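You operate a simulated robot arm through the tools that you are given. There is no shell and no other tool. Be economical: measure what you need, move in short steps, check, and stop when the job is done.

You run a simulated two-armed robot. Do the job below in one go: nothing can be reset, and whatever is moved stays where it is left.

JOB
Hold the lead jig steady, push the orange sleeve over the splice and shrink it.
Fine: wand back, air off.

Only the result counts: the job must be done as asked and must still hold three seconds after the hand-in. Knocking over, shifting, dropping, spilling or breaking anything else fails it.

ROBOT AND FRAMES
Two 7-joint arms with two-finger parallel grippers on one trunk, on a base that drives. Base frame: it is fixed to the floor where the robot stands at the start and does not move with it; the origin is under the middle of the robot, x ahead of it, y to its left, z up; the surface under the hand at the start is at about z = 0.76. Lengths are in m, angles in rad, forces in N, time in s.
The left shoulder is at the start at [0.06, 0.143, 0.94], the right one opposite. With the tool pointing down near the work surface each hand reaches from about 0.32 to 0.74 m from the robot's upright axis, wherever it stands, measured 20 degrees to its own side. Places, roughly: air switch [0.7, -0.4, 0.8]; orange sleeve [0.5, -0.1, 0.8]. Payload 1.57 kg a hand.
The tool frame of a hand sits at the grasp point between the pads (the TCP): z along the fingers, y along the line on which they close. The tips reach 0.03 m beyond it. Largest opening 0.11 m; finger width 0.024, thickness 0.012; the body of the gripper, 0.048 by 0.112 m, starts 0.078 m behind the TCP.
Orientation is that of the tool frame in the base frame, as a unit quaternion [x, y, z, w]. With the fingers straight down and closing along the base's y, the tool's x points along the base's -x, its y along +y and its z along -z.

CONTROLS
- The arms move only by the tool nudge_tool. It takes "left_targets", "right_targets" or both (then of equal length, played together; a hand with none holds still); each is one flat list of numbers, 7 for each row, row after row: the closure in counts, from 0 (fully open) to 255 (shut), then the shift along the base's x, y, z in m, then the turn, a rotation vector about the base's x, y, z in rad. In form: [jaw, dx, dy, dz, wx, wy, wz, jaw, dx, dy, dz, wx, wy, wz, ...]. A call has 1 to 20 rows; each row is the pose to reach, as a shift and turn from the pose commanded when the call began. Each row takes 0.2 s and may step no farther than 0.05 m and 0.15 rad from the row before; otherwise, or with a gripper value out of range, the whole call is refused. A pose out of reach is approached as far as the arm can. The call stops where the force on the tool passes 40 N (or 10 N more than at its start, if that is more) or the arm is blocked; 0.2 s more then pass. The fingers move at their own pace (about 0.045 m/s each) and stop on an object; they squeeze with about 40 N. The grip force told is the motor's: it shows also when the fingers shut on nothing. Time passes only in rows, and 0.2 s behind the last, so rows that repeat a pose let the fingers close. It gives the time, the measured TCP pose, the force on the tool (base axes), the opening and the grip force at its end, in the units of the frame above (readings bear some noise), with the torque about the TCP (base axes, N m) and any sound that the robot's microphone picked up, and new pictures: "pictures" is both (left out), scene, wrist or none (wrist: the cameras of the hands that moved).
- Cameras (640 x 400 px; columns grow to the right, rows downward): "scene" is now at [0.0361, -0.0333, 1.5435]; the picture's right is [-0.44, -0.90, 0.00], its down [-0.72, 0.36, -0.59] and it looks along [0.53, -0.26, -0.81] (base axes); focal length 256 px, centre (320, 200). "left" rides on the left gripper at [0.07, -0.016, -0.141] in its tool frame; the picture's right is [0.23, 0.97, 0.00], its down [-0.86, 0.20, -0.48] and it looks along [-0.47, 0.11, 0.88] (tool axes); focal length 222 px, centre (320, 200). "right" rides on the right gripper at [0.07, 0.016, -0.141] in its tool frame; the picture's right is [-0.23, 0.97, 0.00], its down [-0.86, -0.20, -0.48] and it looks along [-0.47, -0.11, 0.88] (tool axes); focal length 222 px, centre (320, 200). There is no depth. A picture from a camera that has moved, and an enlarged one, comes with that camera's place and axes in the base frame and with its lens.
- move_column(by): slides the trunk up (or, below 0, down) by that many m; the arms and the scene camera ride with it, the base frame stays. It gives what a move gives, with no picture.
- base_move(legs): drives the robot by 1 to 6 legs, each [ahead, left, turn to the left] in m, m and rad, along the robot's own axes; the way and the turn of a leg run together, so that a leg with both is an arc; at most 1.5 m and 3.142 rad a leg. The arms and the cameras ride along, it lands a little off, and it stops where it bumps. It gives what a move gives, and a new picture of the scene camera.
- aim_head(pan, tilt): turns the head with the scene camera to pan (to the left, within 1.501 rad either way) and tilt (down, from -0.506 to 1.204), counted from straight ahead of the robot. It gives what a move gives, and a new picture of the scene camera.
- inspect(camera, box): a new picture of the part [left, top, right, bottom] of that camera's present view, enlarged. No time passes.
- close_job(): hands the job in; it is judged then, once.

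Work in short steps. Places have to be worked out from the pictures, the camera data and where the tool is seen: move nearer, look again, correct. Check each grasp and each placing, and mend what went wrong. You have 120 turns and 260 pictures in all, those below and enlarged ones among them. Open the grippers and draw the arms clear of the work before you hand the job in, unless the task says otherwise; then end with one line.

The tools are called after "Emit:" by a JSON object that holds its "api" and its "payload". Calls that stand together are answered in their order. nudge_tool: Moves the arms, as the interface text tells. Its arguments: {"type":"object","properties":{"left_targets":{"type":"array"},"right_targets":{"type":"array"},"pictures":{"type":"string","enum":["both","scene","wrist","none"]}},"required":[]} The other tools are called the same way: move_column (by) slides the trunk up or down; base_move (legs) drives the base; aim_head (pan, tilt) turns the head that bears the scene camera; inspect (camera, box) takes an enlarged picture of a part of a camera's view; close_job () hands the job in.

At the start:

```text
clock: 0.0
left_tcp_pos: [0.4971, 0.0061, 1.0549]
left_ee_rot: [-0.001, 1.0, 0.0, 0.0]
left_ft_force: [-0.1, 0.0, -0.3]
left_torque: [-0.01, 0.02, 0.01]
left_finger_gap: 0.1101
left_grip_force: 0.0
right_tcp_pos: [0.371, -0.3939, 1.1229]
right_ee_rot: [0.0, 1.0, 0.001, 0.001]
right_ft_force: [-0.1, 0.1, -0.9]
right_torque: [0.0, -0.01, 0.0]
right_finger_gap: 0.11
right_grip_force: 0.1
trunk travel left (down, up): [-0.539, 0.051]
robot x, y, heading: [-0.0, -0.0008, -0.003]
head pan, tilt: [-0.459, 0.937]
```

scene: 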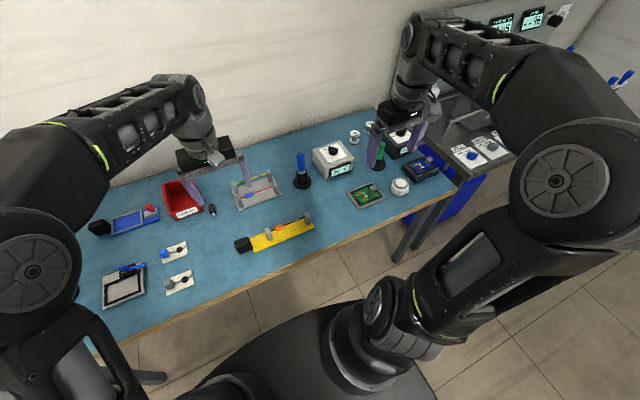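
right: 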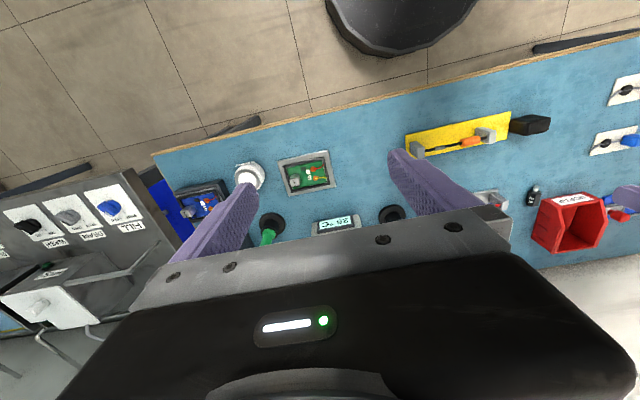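
left: 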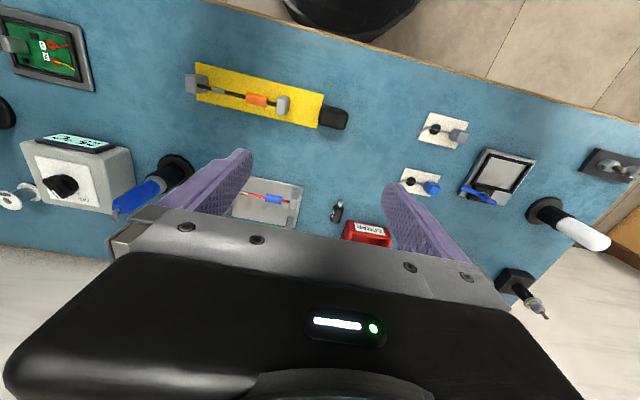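

I'll look closer at the jig, the wands and the switches before moving anything.

Emit:
{"api": "inspect", "payload": {"camera": "left", "box": [170, 40, 370, 165]}}

Emit:
{"api": "inspect", "payload": {"camera": "scene", "box": [220, 120, 470, 276]}}

Emit:
{"api": "inspect", "payload": {"camera": "right", "box": [150, 120, 470, 320]}}

Emit:
{"api": "inspect", "payload": {"camera": "left", "box": [380, 90, 640, 250]}}

```text
3.20 times, centred on (270, 102) of left
camera zoom: at [0.4282, -0.0098, 1.1974], right [-0.23, 0.97, 0.0], down [0.86, 0.2, 0.48], along [0.47, 0.11, -0.88], focal length 711 px, centre (480, 512)
```

zoom: 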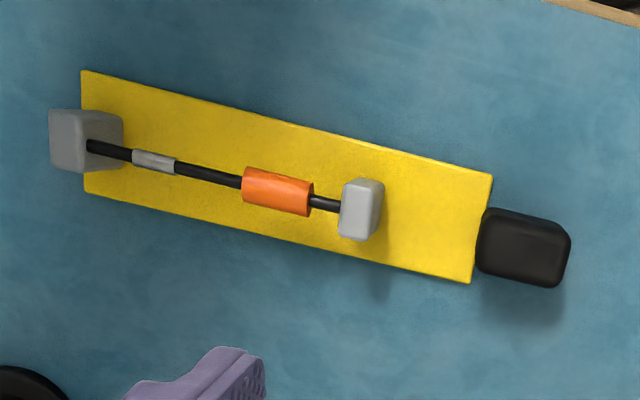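

```text
2.56 times, centred on (345, 198) of scene
camera zoom: at [0.0361, -0.0333, 1.5435], right [-0.44, -0.9, 0.0], down [-0.72, 0.36, -0.59], along [0.53, -0.26, -0.81], focal length 657 px, centre (256, 205)
```

zoom: 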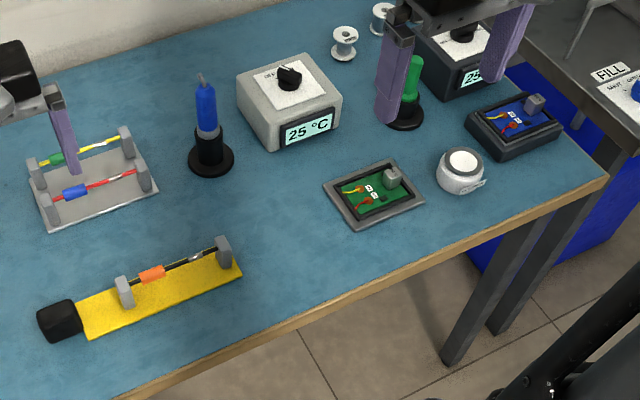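

```text
2.00 times, centred on (310, 220) of right
camera zoom: at [0.3006, -0.3765, 1.266], right [0.23, 0.97, 0.0], down [0.86, -0.2, 0.48], along [0.47, -0.11, -0.88], focal length 444 px, centre (340, 160)
```

zoom: 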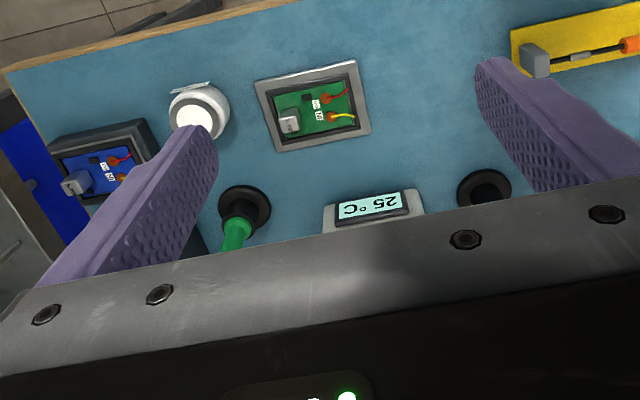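

```text
2.46 times, centred on (510, 170) of left
camera zoom: at [0.4282, -0.0098, 1.1974], right [-0.23, 0.97, 0.0], down [0.86, 0.2, 0.48], along [0.47, 0.11, -0.88], focal length 547 px, centre (-148, 274)
```

zoom: 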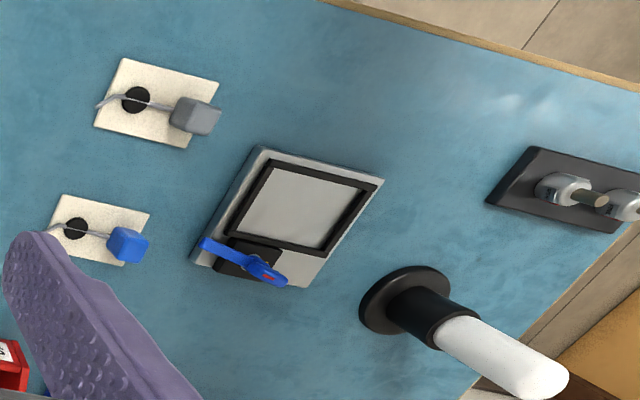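

Emit:
{"api": "inspect", "payload": {"camera": "scene", "box": [305, 130, 365, 190]}}

Emit:
{"api": "inspect", "payload": {"camera": "scene", "box": [280, 140, 325, 200]}}

Emit:
{"api": "inspect", "payload": {"camera": "scene", "box": [470, 0, 590, 75]}}

Emit:
{"api": "inspect", "payload": {"camera": "scene", "box": [225, 170, 325, 255]}}

```text
6.67 times, centred on (335, 160) of scene
camera zoom: at [0.0361, -0.0333, 1.5435], right [-0.44, -0.9, 0.0], down [-0.72, 0.36, -0.59], along [0.53, -0.26, -0.81], focal length 1710 px, centre (220, 467)
```

zoom: 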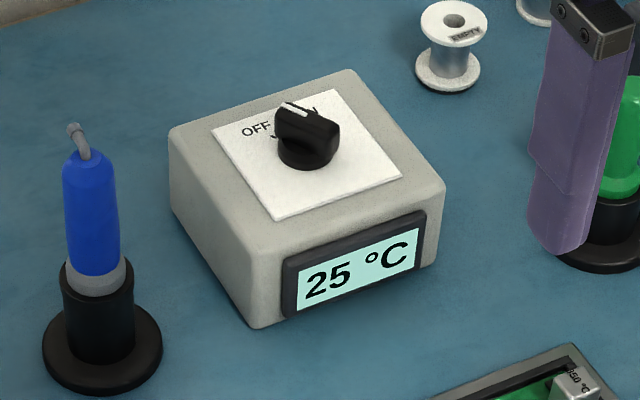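

```text
6.67 times, centred on (302, 170) of scene
camera zoom: at [0.0361, -0.0333, 1.5435], right [-0.44, -0.9, 0.0], down [-0.72, 0.36, -0.59], along [0.53, -0.26, -0.81], focal length 1710 px, centre (437, 400)
```

zoom: 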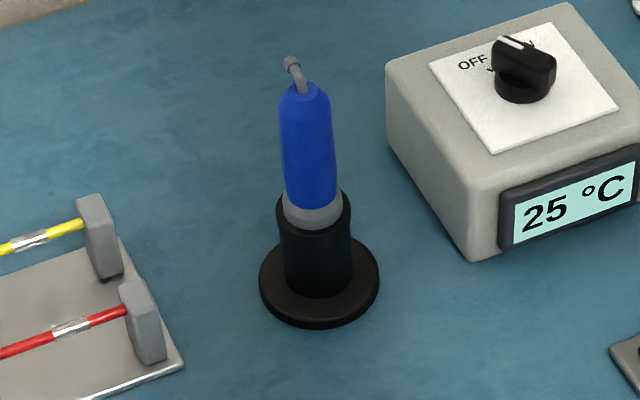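

```text
5.33 times, centred on (530, 38) of scene
camera zoom: at [0.0361, -0.0333, 1.5435], right [-0.44, -0.9, 0.0], down [-0.72, 0.36, -0.59], along [0.53, -0.26, -0.81], focal length 1368 px, centre (-800, 1067)
```

zoom: 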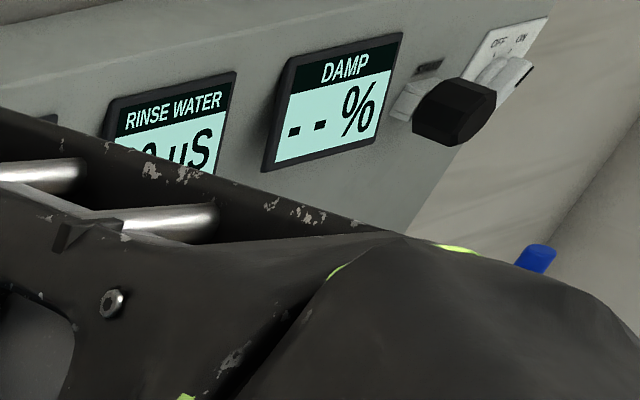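

```text
4.71 times, centred on (275, 212) of scene
camera zoom: at [0.0361, -0.0333, 1.5435], right [-0.44, -0.9, 0.0], down [-0.72, 0.36, -0.59], along [0.53, -0.26, -0.81], focal length 1207 px, centre (532, 141)
```

zoom: 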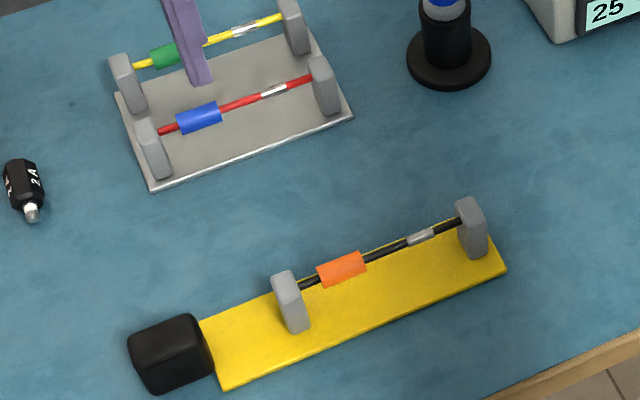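

The wire runs along y at x≈0.48: sleeve at y≈-0.10, splice at y≈-0.16, handle at y≈0.03. The light station's knob is just out of reach, so I drive a bit ahead and to the right.

Emit:
{"api": "base_move", "payload": {"legs": [[0.1, -0.08, 0]]}}

```text
clock: 1.3
left_tcp_pos: [0.5986, -0.0742, 1.0549]
left_ee_rot: [-0.001, 1.0, 0.001, -0.001]
left_ft_force: [0.2, -0.8, -0.3]
left_torque: [0.02, 0.03, 0.0]
left_finger_gap: 0.11
left_grip_force: 0.0
right_tcp_pos: [0.4722, -0.4732, 1.1221]
right_ee_rot: [-0.001, 1.0, 0.001, -0.001]
right_ft_force: [0.5, -1.0, -0.5]
right_torque: [0.02, -0.01, 0.01]
right_finger_gap: 0.11
right_grip_force: 0.0
trunk travel left (down, up): [-0.539, 0.051]
robot x, y, heading: [0.1003, -0.0787, 0.002]
head pan, tilt: [-0.459, 0.937]
camera scene: at [0.1383, -0.1141, 1.5434], right [-0.44, -0.9, 0.0], down [-0.72, 0.36, -0.59], along [0.53, -0.26, -0.81], focal length 256 px, centre (320, 200)
```

scene: 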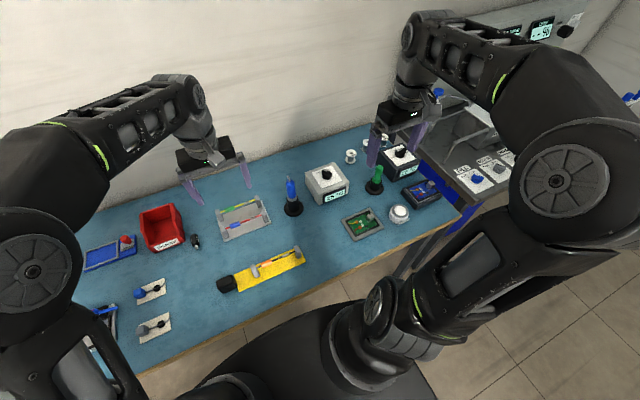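

Both stations are now in clear view; I enlarge them to read the labels.

Emit:
{"api": "inspect", "payload": {"camera": "scene", "box": [300, 155, 355, 210]}}

Emit:
{"api": "inspect", "payload": {"camera": "scene", "box": [350, 130, 450, 215]}}

Emit:
{"api": "inspect", "payload": {"camera": "right", "box": [100, 60, 520, 300]}}

Emit:
{"api": "inspect", "payload": {"camera": "scene", "box": [210, 230, 310, 300]}}

```text
7.27 times, centred on (328, 182) of scene
camera zoom: at [0.1383, -0.1141, 1.5434], right [-0.44, -0.9, 0.0], down [-0.72, 0.36, -0.59], along [0.53, -0.26, -0.81], focal length 1866 px, centre (266, 327)
```

zoom: 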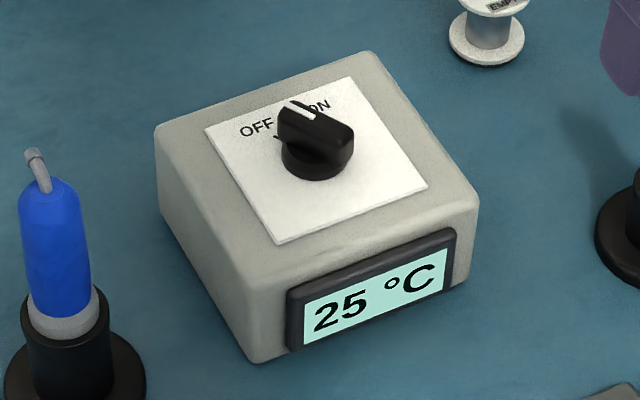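

```text
4.71 times, centred on (400, 172) of scene
camera zoom: at [0.1383, -0.1141, 1.5434], right [-0.44, -0.9, 0.0], down [-0.72, 0.36, -0.59], along [0.53, -0.26, -0.81], focal length 1207 px, centre (-56, 329)
```

zoom: 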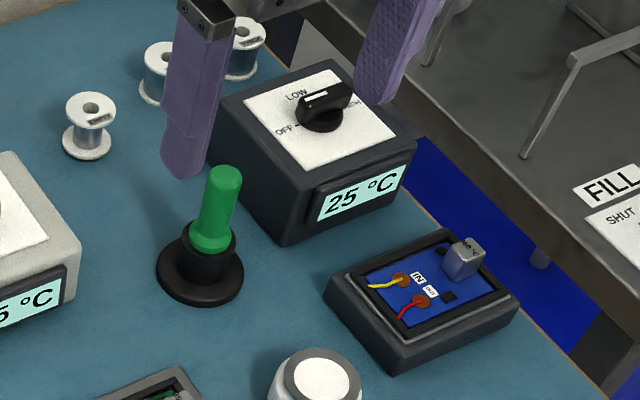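

```text
1.52 times, centred on (310, 180) of right
camera zoom: at [0.403, -0.4567, 1.2653], right [0.23, 0.97, 0.0], down [0.86, -0.2, 0.48], along [0.47, -0.11, -0.88], focal length 338 px, centre (335, 230)
```

zoom: 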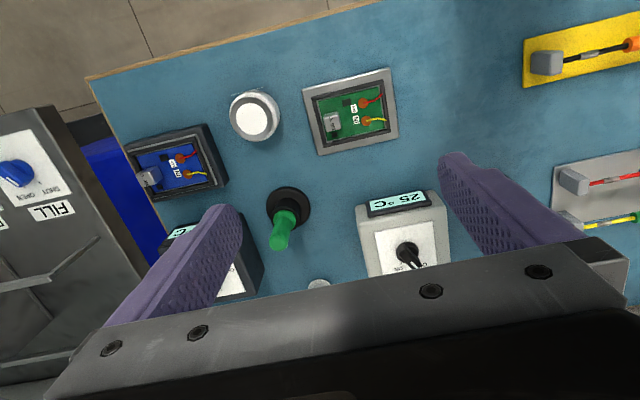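

```text
5.71 times, centred on (260, 265) of scene
camera zoom: at [0.1383, -0.1141, 1.5434], right [-0.44, -0.9, 0.0], down [-0.72, 0.36, -0.59], along [0.53, -0.26, -0.81], focal length 1466 px, centre (663, -171)
```

zoom: 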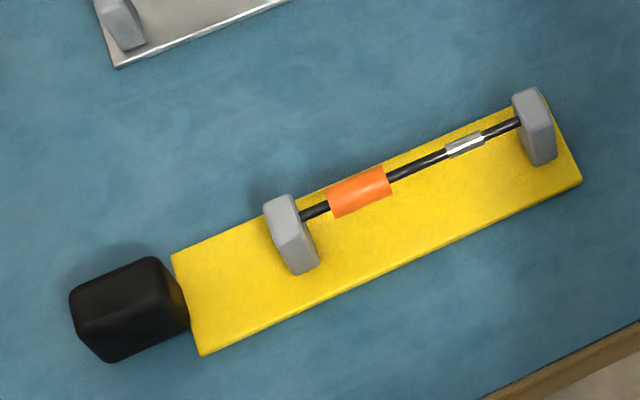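

The light station is ON/OFF (air, blue wand), the dark one OFF/LOW/HIGH (iron). I bring the right wrist camera over the air knob to see its pointer.

Emit:
{"api": "nudge_tool", "payload": {"right_targets": [0, 0.045, 0.013, 0, 0, 0, 0, 0, 0.09, 0.026, 0, 0, 0, 0, 0, 0.135, 0.04, 0, 0, 0, 0, 0, 0.18, 0.055, 0, 0, 0, 0, 0, 0.225, 0.068, 0, 0, 0, 0, 0, 0.25, 0.075, 0, 0, 0, 0], "pictures": "wrist"}}

```text
clock: 2.7
left_tcp_pos: [0.598, -0.0746, 1.0553]
left_ee_rot: [0.0, 1.0, 0.001, 0.0]
left_ft_force: [0.0, -0.1, 0.0]
left_torque: [0.02, -0.02, -0.03]
left_finger_gap: 0.1102
left_grip_force: 0.0
right_tcp_pos: [0.6196, -0.3766, 1.1006]
right_ee_rot: [0.0, 1.0, 0.001, 0.003]
right_ft_force: [0.8, 0.0, 0.7]
right_torque: [0.04, 0.02, -0.01]
right_finger_gap: 0.1101
right_grip_force: 0.1
right hand out of reach, approached as far as the arm can: row 1, 3, 4, 5, 6
trunk travel left (down, up): [-0.539, 0.051]
robot x, y, heading: [0.1043, -0.0779, 0.001]
head pan, tilt: [-0.459, 0.937]
camera right: at [0.5493, -0.3606, 1.2439], right [0.23, 0.97, 0.0], down [0.85, -0.2, 0.48], along [0.47, -0.11, -0.88], focal length 222 px, centre (320, 200)
```

right: 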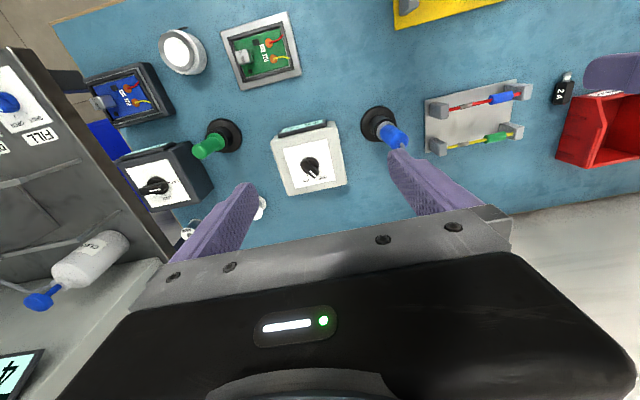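

Emit:
{"api": "inspect", "payload": {"camera": "right", "box": [255, 110, 365, 200]}}

Emit:
{"api": "inspect", "payload": {"camera": "right", "box": [350, 90, 430, 160]}}

```text
4.44 times, centred on (310, 155) of right
camera zoom: at [0.5493, -0.3606, 1.2439], right [0.23, 0.97, 0.0], down [0.85, -0.2, 0.48], along [0.47, -0.11, -0.88], focal length 987 px, centre (364, 400)
```

zoom: 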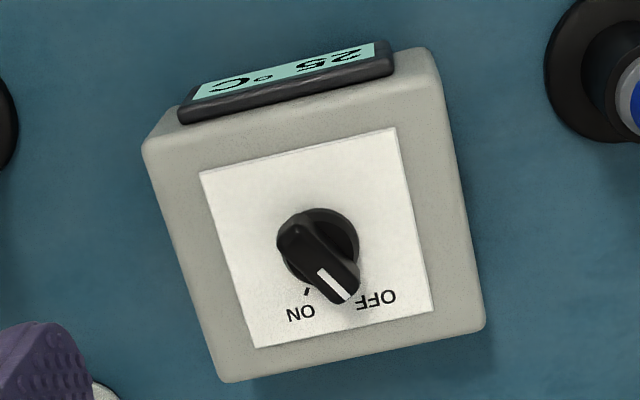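

```text
5.71 times, centred on (390, 125) of right
camera zoom: at [0.5493, -0.3606, 1.2439], right [0.23, 0.97, 0.0], down [0.85, -0.2, 0.48], along [0.47, -0.11, -0.88], focal length 1269 px, centre (-80, 629)
```

zoom: 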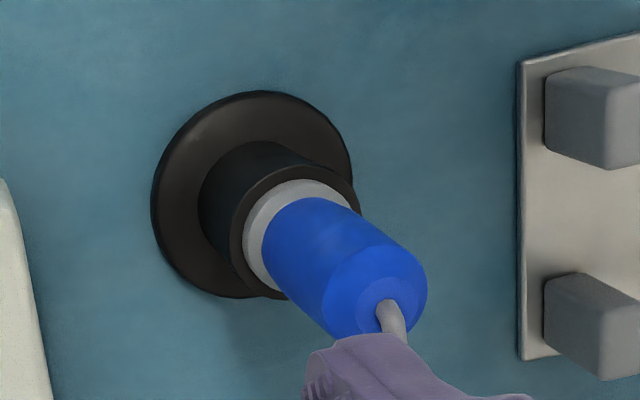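

Knob stands at OFF, centre ≈[0.697,-0.414], box top ≈0.81; wand stands vertical at ≈[0.659,-0.262] with top ≈0.90. First I bring the left hand above the jig handle, turned to close along x, and draw the right hand back.

Emit:
{"api": "nudge_tool", "payload": {"left_targets": [0, -0.011, 0.009, -0.014, 0, 0, -0.143, 0, -0.022, 0.018, -0.028, 0, 0, -0.286, 0, -0.033, 0.027, -0.042, 0, 0, -0.428, 0, -0.043, 0.037, -0.056, 0, 0, -0.571, 0, -0.054, 0.046, -0.07, 0, 0, -0.714, 0, -0.065, 0.055, -0.085, 0, 0, -0.857, 0, -0.076, 0.065, -0.099, 0, 0, -1.0, 0, -0.087, 0.074, -0.113, 0, 0, -1.142, 0, -0.098, 0.083, -0.127, 0, 0, -1.285, 0, -0.108, 0.092, -0.141, 0, 0, -1.428, 0, -0.119, 0.102, -0.155, 0, 0, -1.571], "right_targets": [0, -0.016, 0.0, 0, 0, 0, 0, 0, -0.03, 0.0, 0, 0, 0, 0, 0, -0.045, 0.0, 0, 0, 0, 0, 0, -0.06, 0.0, 0, 0, 0, 0, 0, -0.08, 0, 0, 0, 0, 0, 0, -0.1, 0, 0, 0, 0, 0, 0, -0.12, 0, 0, 0, 0, 0, 0, -0.14, 0, 0, 0, 0, 0, 0, -0.14, 0, 0, 0, 0, 0, 0, -0.14, 0, 0, 0, 0, 0, 0, -0.14, 0, 0, 0, 0, 0]}}

```text
clock: 5.1
left_tcp_pos: [0.4788, 0.0299, 0.9005]
left_ee_rot: [0.708, 0.707, 0.0, 0.0]
left_ft_force: [-0.1, -0.4, 0.8]
left_torque: [0.0, -0.01, -0.02]
left_finger_gap: 0.1102
left_grip_force: 0.1
right_tcp_pos: [0.4796, -0.3748, 1.1016]
right_ee_rot: [-0.002, 1.0, 0.0, 0.0]
right_ft_force: [0.1, 0.7, -0.3]
right_torque: [0.0, 0.0, 0.02]
right_finger_gap: 0.1099
right_grip_force: 0.0
trunk travel left (down, up): [-0.539, 0.051]
robot x, y, heading: [0.1035, -0.0794, 0.0]
head pan, tilt: [-0.459, 0.937]
camera scene: at [0.1367, -0.1126, 1.5436], right [-0.44, -0.9, 0.0], down [-0.72, 0.36, -0.59], along [0.53, -0.26, -0.81], focal length 256 px, centre (320, 200)
camera right: at [0.4096, -0.3588, 1.2445], right [0.23, 0.97, 0.0], down [0.86, -0.2, 0.48], along [0.47, -0.11, -0.88], focal length 222 px, centre (320, 200)
camera left: at [0.4624, 0.0994, 1.0431], right [0.97, 0.23, 0.0], down [0.2, -0.86, 0.48], along [0.11, -0.47, -0.88], focal length 222 px, centre (320, 200)
```

scene: 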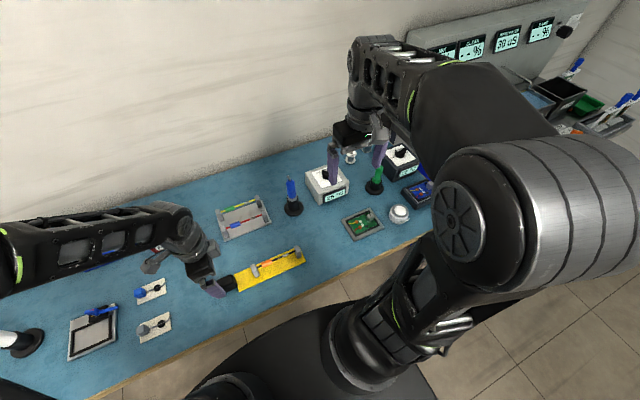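
right: 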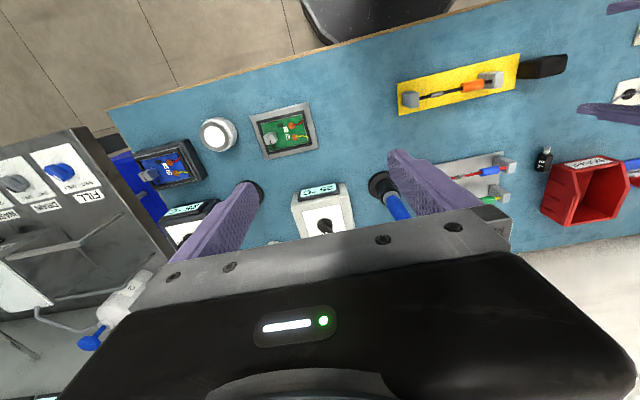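
left: 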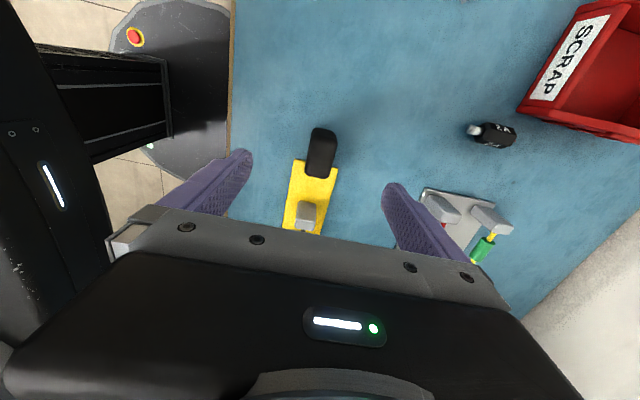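

The handle sits under the left hand at ≈[0.479,0.03]; I lower and grip it.

Emit:
{"api": "nudge_tool", "payload": {"left_targets": [60, 0, 0, -0.04, 0, 0, 0, 60, 0, 0, -0.08, 0, 0, 0, 60, 0, -0.002, -0.102, 0, 0, 0, 60, 0, -0.002, -0.102, 0, 0, 0], "pictures": "wrist"}}

```text
clock: 6.1
left_tcp_pos: [0.4802, 0.0296, 0.7964]
left_ee_rot: [0.707, 0.707, 0.0, 0.0]
left_ft_force: [0.0, 0.0, -0.3]
left_torque: [0.01, 0.03, -0.01]
left_finger_gap: 0.0841
left_grip_force: 0.1
right_tcp_pos: [0.4791, -0.3755, 1.1015]
right_ee_rot: [-0.001, 1.0, 0.0, 0.0]
right_ft_force: [-0.5, -0.3, -0.2]
right_torque: [0.03, 0.0, -0.03]
right_finger_gap: 0.1101
right_grip_force: 0.2
trunk travel left (down, up): [-0.539, 0.051]
robot x, y, heading: [0.0985, -0.0798, -0.002]
head pan, tilt: [-0.459, 0.937]
camera left: at [0.4638, 0.0995, 0.9396], right [0.97, 0.23, 0.0], down [0.2, -0.85, 0.48], along [0.11, -0.47, -0.88], focal length 222 px, centre (320, 200)
```

left: 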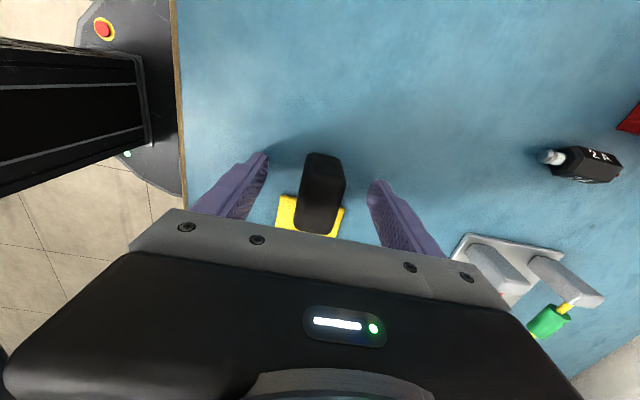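

Handle is centred between the fingers; I close on it.

Emit:
{"api": "nudge_tool", "payload": {"left_targets": [120, 0, 0, 0, 0, 0, 0, 170, 0, 0, 0, 0, 0, 0, 255, 0, 0, 0, 0, 0, 0, 255, 0, 0, 0, 0, 0, 0, 255, 0, 0, 0, 0, 0, 0], "pictures": "both"}}

Emit:
{"api": "inspect", "payload": {"camera": "scene", "box": [200, 235, 310, 305]}}

```text
clock: 7.3
left_tcp_pos: [0.4794, 0.0292, 0.7979]
left_ee_rot: [0.707, 0.707, 0.0, 0.0]
left_ft_force: [0.2, 0.9, 0.2]
left_torque: [-0.01, 0.01, -0.09]
left_finger_gap: 0.0299
left_grip_force: 28.2
right_tcp_pos: [0.4792, -0.3753, 1.1017]
right_ee_rot: [-0.002, 1.0, 0.0, 0.0]
right_ft_force: [-1.1, 0.4, -0.8]
right_torque: [0.02, -0.01, 0.0]
right_finger_gap: 0.1098
right_grip_force: 0.1
trunk travel left (down, up): [-0.539, 0.051]
robot x, y, heading: [0.101, -0.081, -0.005]
head pan, tilt: [-0.459, 0.937]
camera scene: at [0.1367, -0.1128, 1.5435], right [-0.44, -0.9, 0.0], down [-0.72, 0.36, -0.59], along [0.53, -0.26, -0.81], focal length 256 px, centre (320, 200)
camera left: at [0.4639, 0.0995, 0.9398], right [0.97, 0.23, 0.0], down [0.2, -0.85, 0.48], along [0.11, -0.47, -0.88], focal length 222 px, centre (320, 200)
```

scene: 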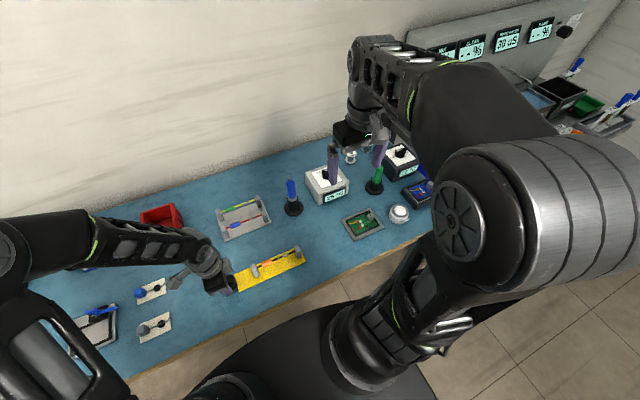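
left: 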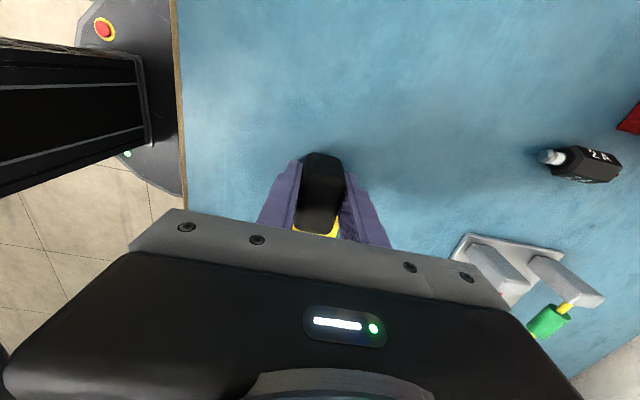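

```text
5.71 times, centred on (255, 270) of scene
camera zoom: at [0.1367, -0.1128, 1.5435], right [-0.44, -0.9, 0.0], down [-0.72, 0.36, -0.59], along [0.53, -0.26, -0.81], focal length 1466 px, centre (691, -200)
```

zoom: 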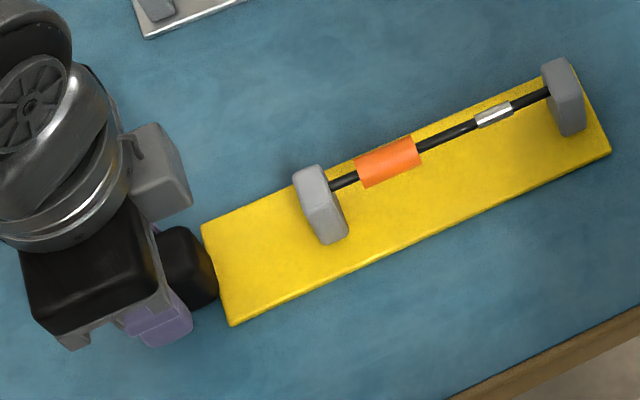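

Jig is held (gap 0.030, 28 N). Sleeve ≈[0.480,-0.1025,0.805], splice y≈-0.162. I bring the right hand above the sleeve, turned to close along x.

Emit:
{"api": "nudge_tool", "payload": {"right_targets": [70, 0, 0.025, -0.015, 0, 0, 0.143, 139, 0, 0.05, -0.03, 0, 0, 0.286, 139, 0, 0.074, -0.045, 0, 0, 0.428, 139, 0, 0.099, -0.06, 0, 0, 0.571, 139, 0, 0.124, -0.075, 0, 0, 0.714, 139, 0, 0.149, -0.09, 0, 0, 0.857, 139, 0, 0.174, -0.105, 0, 0, 1.0, 139, 0, 0.198, -0.12, 0, 0, 1.142, 139, 0, 0.223, -0.135, 0, 0, 1.285, 139, 0, 0.248, -0.15, 0, 0, 1.428, 139, 0.001, 0.273, -0.17, 0, 0, 1.571]}}

```text
clock: 9.7
left_tcp_pos: [0.4801, 0.0296, 0.7979]
left_ee_rot: [0.707, 0.708, 0.0, -0.001]
left_ft_force: [0.7, -0.2, -0.1]
left_torque: [0.19, 0.04, -0.03]
left_finger_gap: 0.0299
left_grip_force: 39.0
right_tcp_pos: [0.481, -0.1012, 0.9305]
right_ee_rot: [0.708, -0.706, 0.0, 0.0]
right_ft_force: [-0.3, -0.6, -0.6]
right_torque: [0.01, 0.02, 0.0]
right_finger_gap: 0.0503
right_grip_force: 0.0
trunk travel left (down, up): [-0.539, 0.051]
robot x, y, heading: [0.102, -0.0785, 0.001]
head pan, tilt: [-0.459, 0.937]
camera scene: at [0.1368, -0.1126, 1.5436], right [-0.44, -0.9, 0.0], down [-0.72, 0.36, -0.59], along [0.53, -0.26, -0.81], focal length 256 px, centre (320, 200)
camera right: at [0.4653, -0.1711, 1.0741], right [-0.97, 0.22, 0.0], down [0.2, 0.86, 0.48], along [0.11, 0.47, -0.88], focal length 222 px, centre (320, 200)
```

scene: 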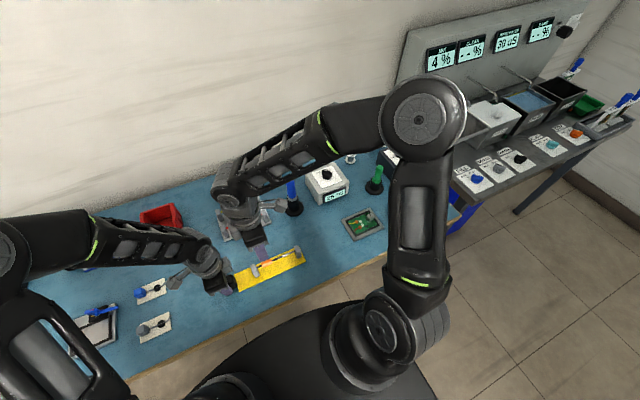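
right: 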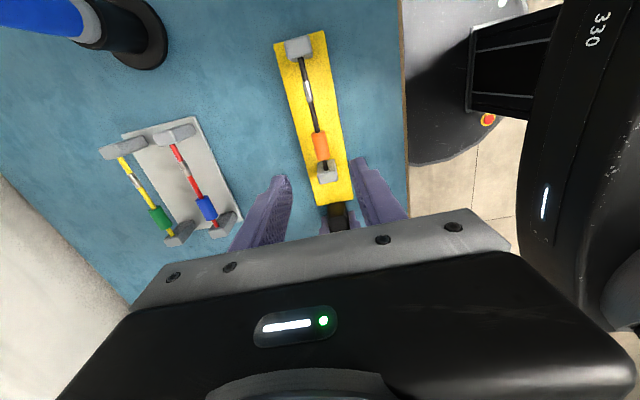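

Sleeve lies directly under the right hand; I lower to z≈0.815 and check before closing.

Emit:
{"api": "nudge_tool", "payload": {"right_targets": [139, 0, 0, -0.04, 0, 0, 0, 139, 0, -0.001, -0.08, 0, 0, 0, 139, 0, -0.001, -0.115, 0, 0, 0, 139, 0, -0.001, -0.115, 0, 0, 0], "pictures": "wrist"}}

Emit:
{"api": "inspect", "payload": {"camera": "right", "box": [240, 80, 400, 240]}}

```text
clock: 10.7
left_tcp_pos: [0.4802, 0.0294, 0.7975]
left_ee_rot: [0.706, 0.708, 0.0, 0.0]
left_ft_force: [0.2, -0.8, -0.3]
left_torque: [0.08, 0.1, -0.08]
left_finger_gap: 0.0298
left_grip_force: 38.9
right_tcp_pos: [0.4801, -0.104, 0.8171]
right_ee_rot: [0.708, -0.706, 0.001, 0.0]
right_ft_force: [0.1, 0.6, 0.5]
right_torque: [-0.03, 0.0, 0.0]
right_finger_gap: 0.0501
right_grip_force: 0.1
trunk travel left (down, up): [-0.539, 0.051]
robot x, y, heading: [0.0976, -0.0786, 0.002]
head pan, tilt: [-0.459, 0.937]
camera right: at [0.4641, -0.1732, 0.96], right [-0.97, 0.23, 0.0], down [0.2, 0.86, 0.48], along [0.11, 0.47, -0.88], focal length 222 px, centre (320, 200)
```

right: 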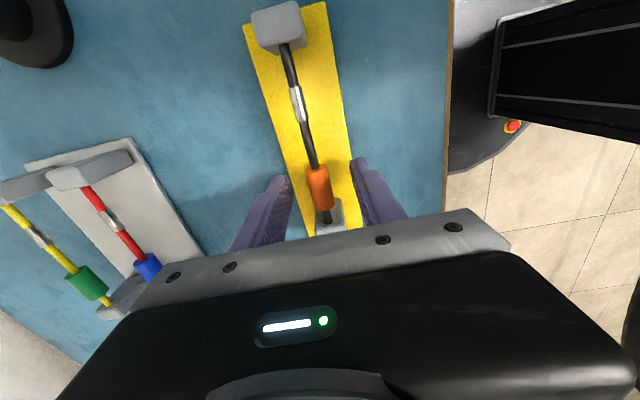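

```text
2.50 times, centred on (320, 160) of right
camera zoom: at [0.4641, -0.1732, 0.96], right [-0.97, 0.23, 0.0], down [0.2, 0.86, 0.48], along [0.11, 0.47, -0.88], focal length 555 px, centre (320, 300)
```

zoom: 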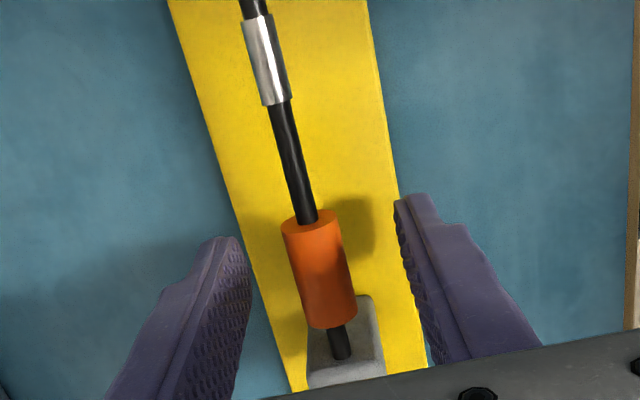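

Aligned; splice spans y≈-0.172…-0.152. I close on the sleeve.

Emit:
{"api": "nudge_tool", "payload": {"right_targets": [180, 0, 0, 0, 0, 0, 0, 220, 0, 0, 0, 0, 0, 0, 255, 0, 0, 0, 0, 0, 0, 255, 0, 0, 0, 0, 0, 0], "pictures": "wrist"}}

```text
clock: 11.7
left_tcp_pos: [0.4794, 0.0299, 0.7976]
left_ee_rot: [0.706, 0.709, 0.0, -0.001]
left_ft_force: [0.5, 0.1, 1.8]
left_torque: [-0.11, -0.02, -0.05]
left_finger_gap: 0.0297
left_grip_force: 39.1
right_tcp_pos: [0.4803, -0.1026, 0.8173]
right_ee_rot: [0.708, -0.706, 0.0, 0.0]
right_ft_force: [1.0, 0.7, -0.1]
right_torque: [0.04, -0.03, -0.04]
right_finger_gap: 0.0155
right_grip_force: 29.0
trunk travel left (down, up): [-0.539, 0.051]
robot x, y, heading: [0.0988, -0.0794, 0.004]
head pan, tilt: [-0.459, 0.937]
camera right: at [0.4641, -0.1733, 0.9603], right [-0.97, 0.23, 0.0], down [0.2, 0.86, 0.48], along [0.11, 0.47, -0.88], focal length 222 px, centre (320, 200)
```

right: 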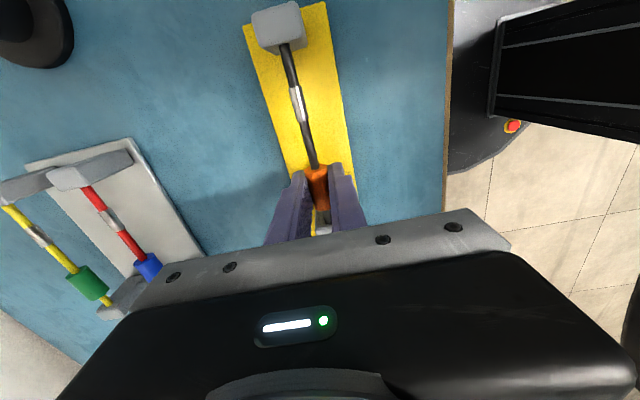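

Sleeve gripped (15.5 mm). I slide it slowly along the wire by -0.059 in y.

Emit:
{"api": "nudge_tool", "payload": {"right_targets": [255, 0, -0.01, 0, 0, 0, 0, 255, 0, -0.02, 0, 0, 0, 0, 255, 0, -0.03, 0, 0, 0, 0, 255, 0, -0.04, 0, 0, 0, 0, 255, 0, -0.05, 0, 0, 0, 0, 255, 0, -0.059, 0, 0, 0, 0, 255, 0, -0.059, 0, 0, 0, 0], "pictures": "wrist"}}

Emit:
{"api": "inspect", "payload": {"camera": "right", "box": [240, 80, 400, 240]}}

```text
clock: 13.3
left_tcp_pos: [0.4803, 0.0288, 0.798]
left_ee_rot: [0.707, 0.708, 0.0, 0.0]
left_ft_force: [1.2, -5.7, -1.4]
left_torque: [-0.15, 0.0, 0.21]
left_finger_gap: 0.0296
left_grip_force: 39.3
right_tcp_pos: [0.4811, -0.161, 0.8174]
right_ee_rot: [0.707, -0.707, 0.001, 0.0]
right_ft_force: [0.8, 3.2, 10.3]
right_torque: [0.31, -0.01, 0.06]
right_finger_gap: 0.0153
right_grip_force: 31.4
trunk travel left (down, up): [-0.539, 0.051]
robot x, y, heading: [0.0995, -0.0788, -0.0]
head pan, tilt: [-0.459, 0.937]
camera right: at [0.4644, -0.2321, 0.9603], right [-0.97, 0.23, 0.0], down [0.2, 0.86, 0.48], along [0.11, 0.47, -0.88], focal length 222 px, centre (320, 200)
```

right: 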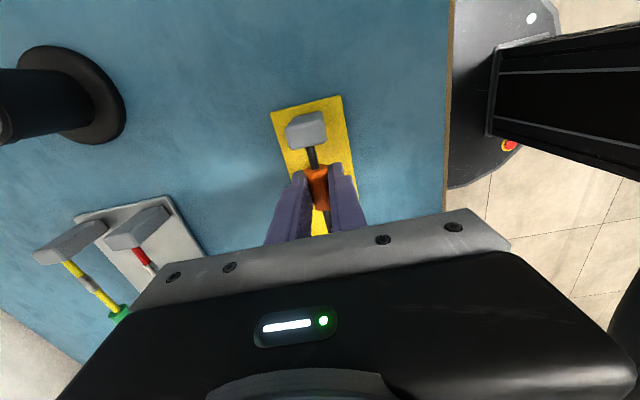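

```text
2.50 times, centred on (320, 160) of right
camera zoom: at [0.4644, -0.2321, 0.9603], right [-0.97, 0.23, 0.0], down [0.2, 0.86, 0.48], along [0.11, 0.47, -0.88], focal length 555 px, centre (320, 300)
```

zoom: 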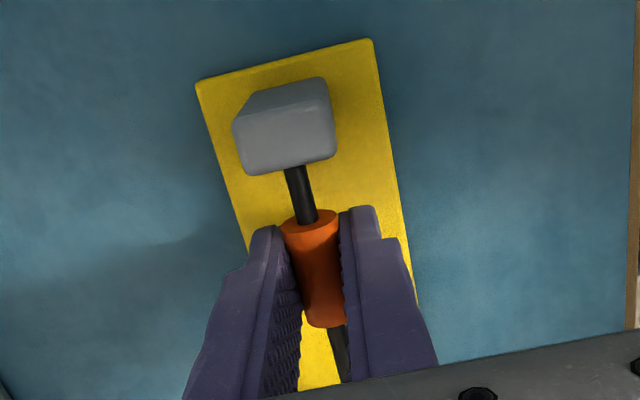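

The splice is now hidden under the sleeve. I open and rise, then verify.

Emit:
{"api": "nudge_tool", "payload": {"right_targets": [139, 0, 0, 0, 0, 0, 0, 139, 0, 0, 0, 0, 0, 0, 139, 0, 0, 0, 0, 0, 0, 139, 0, 0, 0.04, 0, 0, 0, 139, 0, -0.03, 0.08, 0, 0, 0, 139, 0, -0.06, 0.12, 0, 0, 0, 139, 0, -0.1, 0.16, 0, 0, 0], "pictures": "both"}}

Emit:
{"api": "inspect", "payload": {"camera": "scene", "box": [220, 230, 320, 300]}}

Emit:
{"api": "inspect", "payload": {"camera": "right", "box": [240, 100, 400, 240]}}

```text
refused: row 7 steps farther than a row can; nothing moved
```

```text
5.71 times, centred on (270, 265) of scene
camera zoom: at [0.1366, -0.1129, 1.5436], right [-0.44, -0.9, 0.0], down [-0.72, 0.36, -0.59], along [0.53, -0.26, -0.81], focal length 1466 px, centre (606, -171)
```

zoom: 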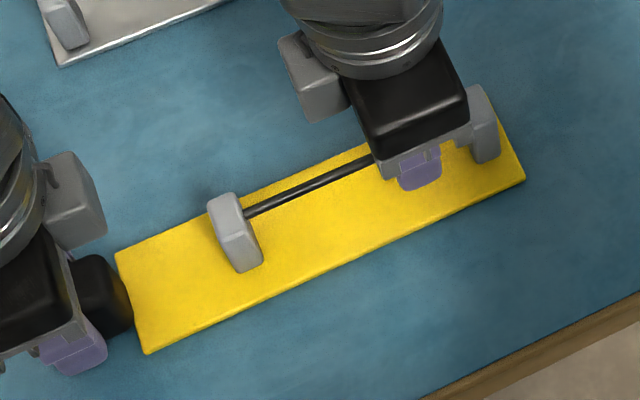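

```text
2.86 times, centred on (320, 170) of right
camera zoom: at [0.4644, -0.2321, 0.9603], right [-0.97, 0.23, 0.0], down [0.2, 0.86, 0.48], along [0.11, 0.47, -0.88], focal length 635 px, centre (320, 286)
```

zoom: 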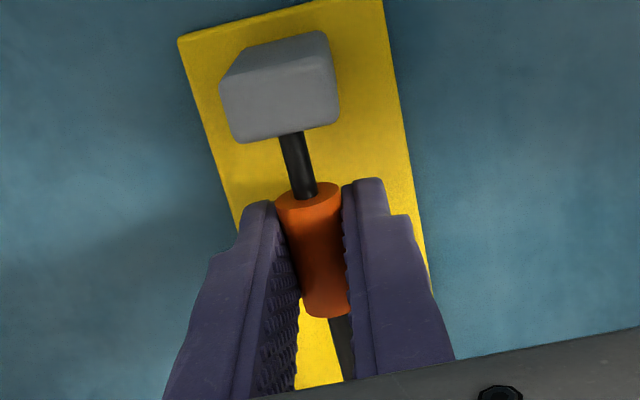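

One row was a hair too long; I repeat with smaller steps.

Emit:
{"api": "nudge_tool", "payload": {"right_targets": [139, 0, 0, 0, 0, 0, 0, 139, 0, 0, 0, 0, 0, 0, 139, 0, 0, 0, 0, 0, 0, 139, 0, 0, 0.04, 0, 0, 0, 139, 0, -0.03, 0.075, 0, 0, 0, 139, 0, -0.06, 0.11, 0, 0, 0, 139, 0, -0.09, 0.145, 0, 0, 0], "pictures": "both"}}

Emit:
{"api": "inspect", "payload": {"camera": "scene", "box": [220, 230, 320, 300]}}

Emit:
{"api": "inspect", "payload": {"camera": "right", "box": [240, 100, 400, 240]}}

```text
clock: 14.9
left_tcp_pos: [0.4805, 0.0298, 0.7981]
left_ee_rot: [0.707, 0.707, 0.0, -0.001]
left_ft_force: [-1.5, 0.5, 6.1]
left_torque: [-0.26, -0.11, 0.12]
left_finger_gap: 0.0297
left_grip_force: 39.1
right_tcp_pos: [0.4818, -0.2546, 0.9612]
right_ee_rot: [0.709, -0.705, 0.0, 0.0]
right_ft_force: [0.0, 0.3, -0.2]
right_torque: [0.0, 0.0, -0.01]
right_finger_gap: 0.0499
right_grip_force: 0.1
trunk travel left (down, up): [-0.539, 0.051]
robot x, y, heading: [0.0998, -0.0772, 0.0]
head pan, tilt: [-0.459, 0.937]
camera scene: at [0.1362, -0.1129, 1.5435], right [-0.44, -0.9, 0.0], down [-0.72, 0.36, -0.59], along [0.53, -0.26, -0.81], focal length 256 px, centre (320, 200)
camera right: at [0.4648, -0.3245, 1.1045], right [-0.97, 0.22, 0.0], down [0.2, 0.86, 0.48], along [0.11, 0.47, -0.88], focal length 222 px, centre (320, 200)
```

scene: 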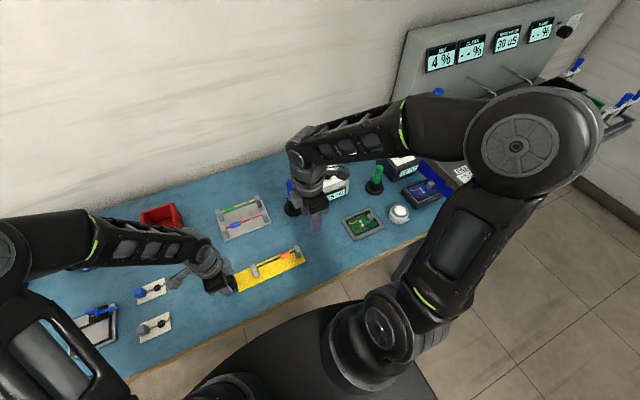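
right: 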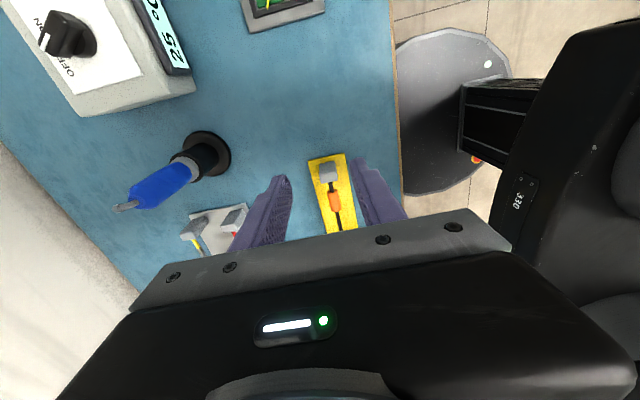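

```text
5.71 times, centred on (270, 265) of scene
camera zoom: at [0.1362, -0.1129, 1.5435], right [-0.44, -0.9, 0.0], down [-0.72, 0.36, -0.59], along [0.53, -0.26, -0.81], focal length 1466 px, centre (606, -171)
```

zoom: 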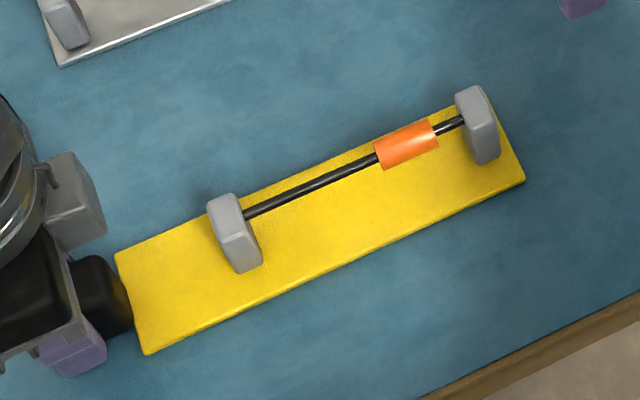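

```text
2.86 times, centred on (320, 170) of right
camera zoom: at [0.4648, -0.3245, 1.1045], right [-0.97, 0.22, 0.0], down [0.2, 0.86, 0.48], along [0.11, 0.47, -0.88], focal length 635 px, centre (320, 286)
```

zoom: 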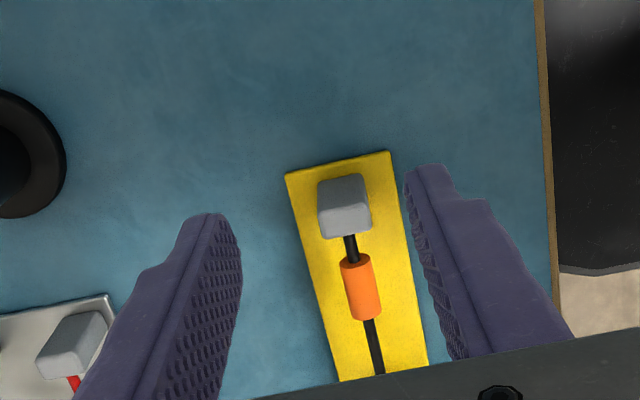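

Sleeve is centred over the splice (y≈-0.1605). Next the air knob; I look at it more closely from this side.

Emit:
{"api": "inspect", "payload": {"camera": "right", "box": [20, 0, 200, 112]}}

Emit:
{"api": "inspect", "payload": {"camera": "right", "box": [100, 120, 240, 220]}}

```text
3.56 times, centred on (110, 56) of right
camera zoom: at [0.4648, -0.3245, 1.1045], right [-0.97, 0.22, 0.0], down [0.2, 0.86, 0.48], along [0.11, 0.47, -0.88], focal length 790 px, centre (1067, 712)
```

zoom: 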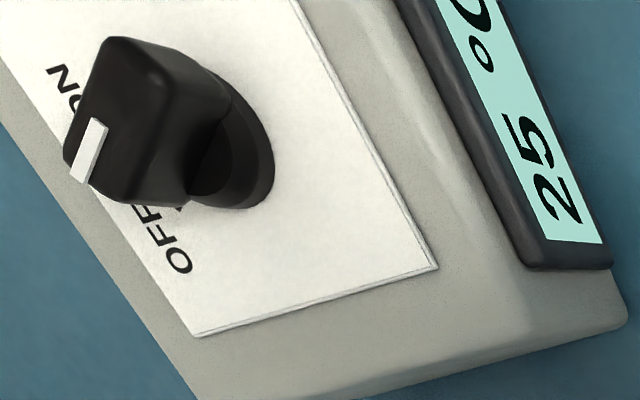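

```text
4.00 times, centred on (170, 170) of right
camera zoom: at [0.4648, -0.3245, 1.1045], right [-0.97, 0.22, 0.0], down [0.2, 0.86, 0.48], along [0.11, 0.47, -0.88], focal length 888 px, centre (920, 320)
```

zoom: 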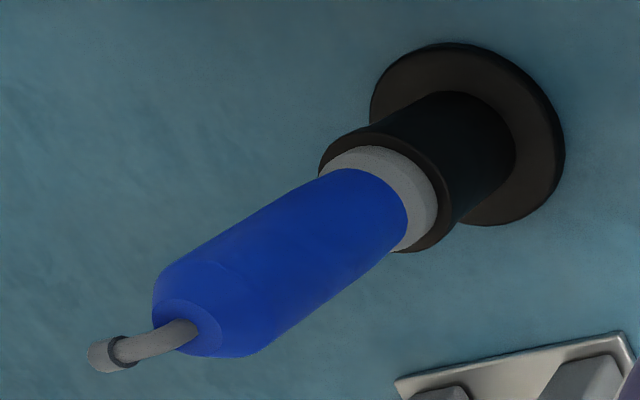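

Knob centre ≈[0.690,-0.411], base z≈0.83, top z≈0.861, bar pointing ~26° left of x. I bring the right hand above it, turned to straddle the bar.

Emit:
{"api": "nudge_tool", "payload": {"right_targets": [139, 0.0, -0.005, 0.02, 0, 0, -0.124, 139, 0.02, -0.03, 0.02, 0, 0, -0.248, 139, 0.05, -0.055, 0.02, 0, 0, -0.372, 139, 0.08, -0.08, 0.02, 0, 0, -0.496, 139, 0.11, -0.105, 0.02, 0, 0, -0.62, 139, 0.14, -0.13, 0.02, 0, 0, -0.744, 139, 0.17, -0.145, 0.02, 0, 0, -0.868, 139, 0.19, -0.156, 0.02, 0, 0, -0.992, 139, 0.208, -0.156, 0.02, 0, 0, -1.117, 139, 0.208, -0.156, 0.02, 0, 0, -1.117], "pictures": "both"}}

Emit:
{"api": "inspect", "payload": {"camera": "right", "box": [220, 100, 420, 250]}}

```text
clock: 17.1
left_tcp_pos: [0.4804, 0.0286, 0.7986]
left_ee_rot: [0.707, 0.708, 0.0, 0.0]
left_ft_force: [-0.1, -0.6, 0.0]
left_torque: [0.19, 0.04, 0.01]
left_finger_gap: 0.0297
left_grip_force: 38.7
right_tcp_pos: [0.6894, -0.4066, 0.9809]
right_ee_rot: [-0.225, 0.974, 0.0, -0.001]
right_ft_force: [-0.3, 0.7, -0.5]
right_torque: [-0.02, -0.03, 0.02]
right_finger_gap: 0.0502
right_grip_force: 0.0
trunk travel left (down, up): [-0.539, 0.051]
robot x, y, heading: [0.0963, -0.0808, -0.0]
head pan, tilt: [-0.459, 0.937]
camera scene: at [0.1367, -0.1129, 1.5435], right [-0.44, -0.9, 0.0], down [-0.72, 0.36, -0.59], along [0.53, -0.26, -0.81], focal length 256 px, centre (320, 200)
camera right: at [0.6199, -0.4243, 1.1238], right [-0.22, 0.97, 0.0], down [0.86, 0.2, 0.48], along [0.47, 0.11, -0.88], focal length 222 px, centre (320, 200)
```

scene: 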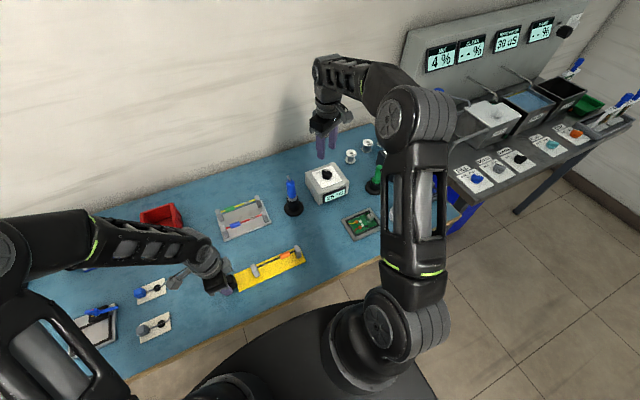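
right: 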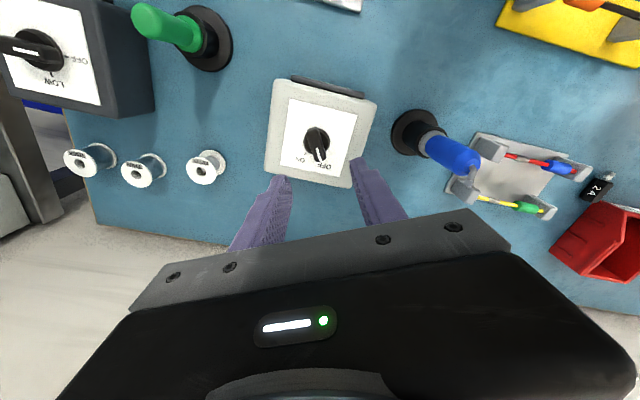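

```text
2.67 times, centred on (320, 175) of right
camera zoom: at [0.6199, -0.4243, 1.1238], right [-0.22, 0.97, 0.0], down [0.86, 0.2, 0.48], along [0.47, 0.11, -0.88], focal length 592 px, centre (320, 267)
```

zoom: 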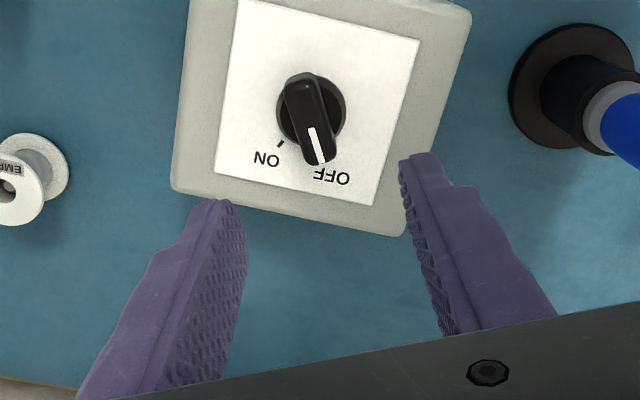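

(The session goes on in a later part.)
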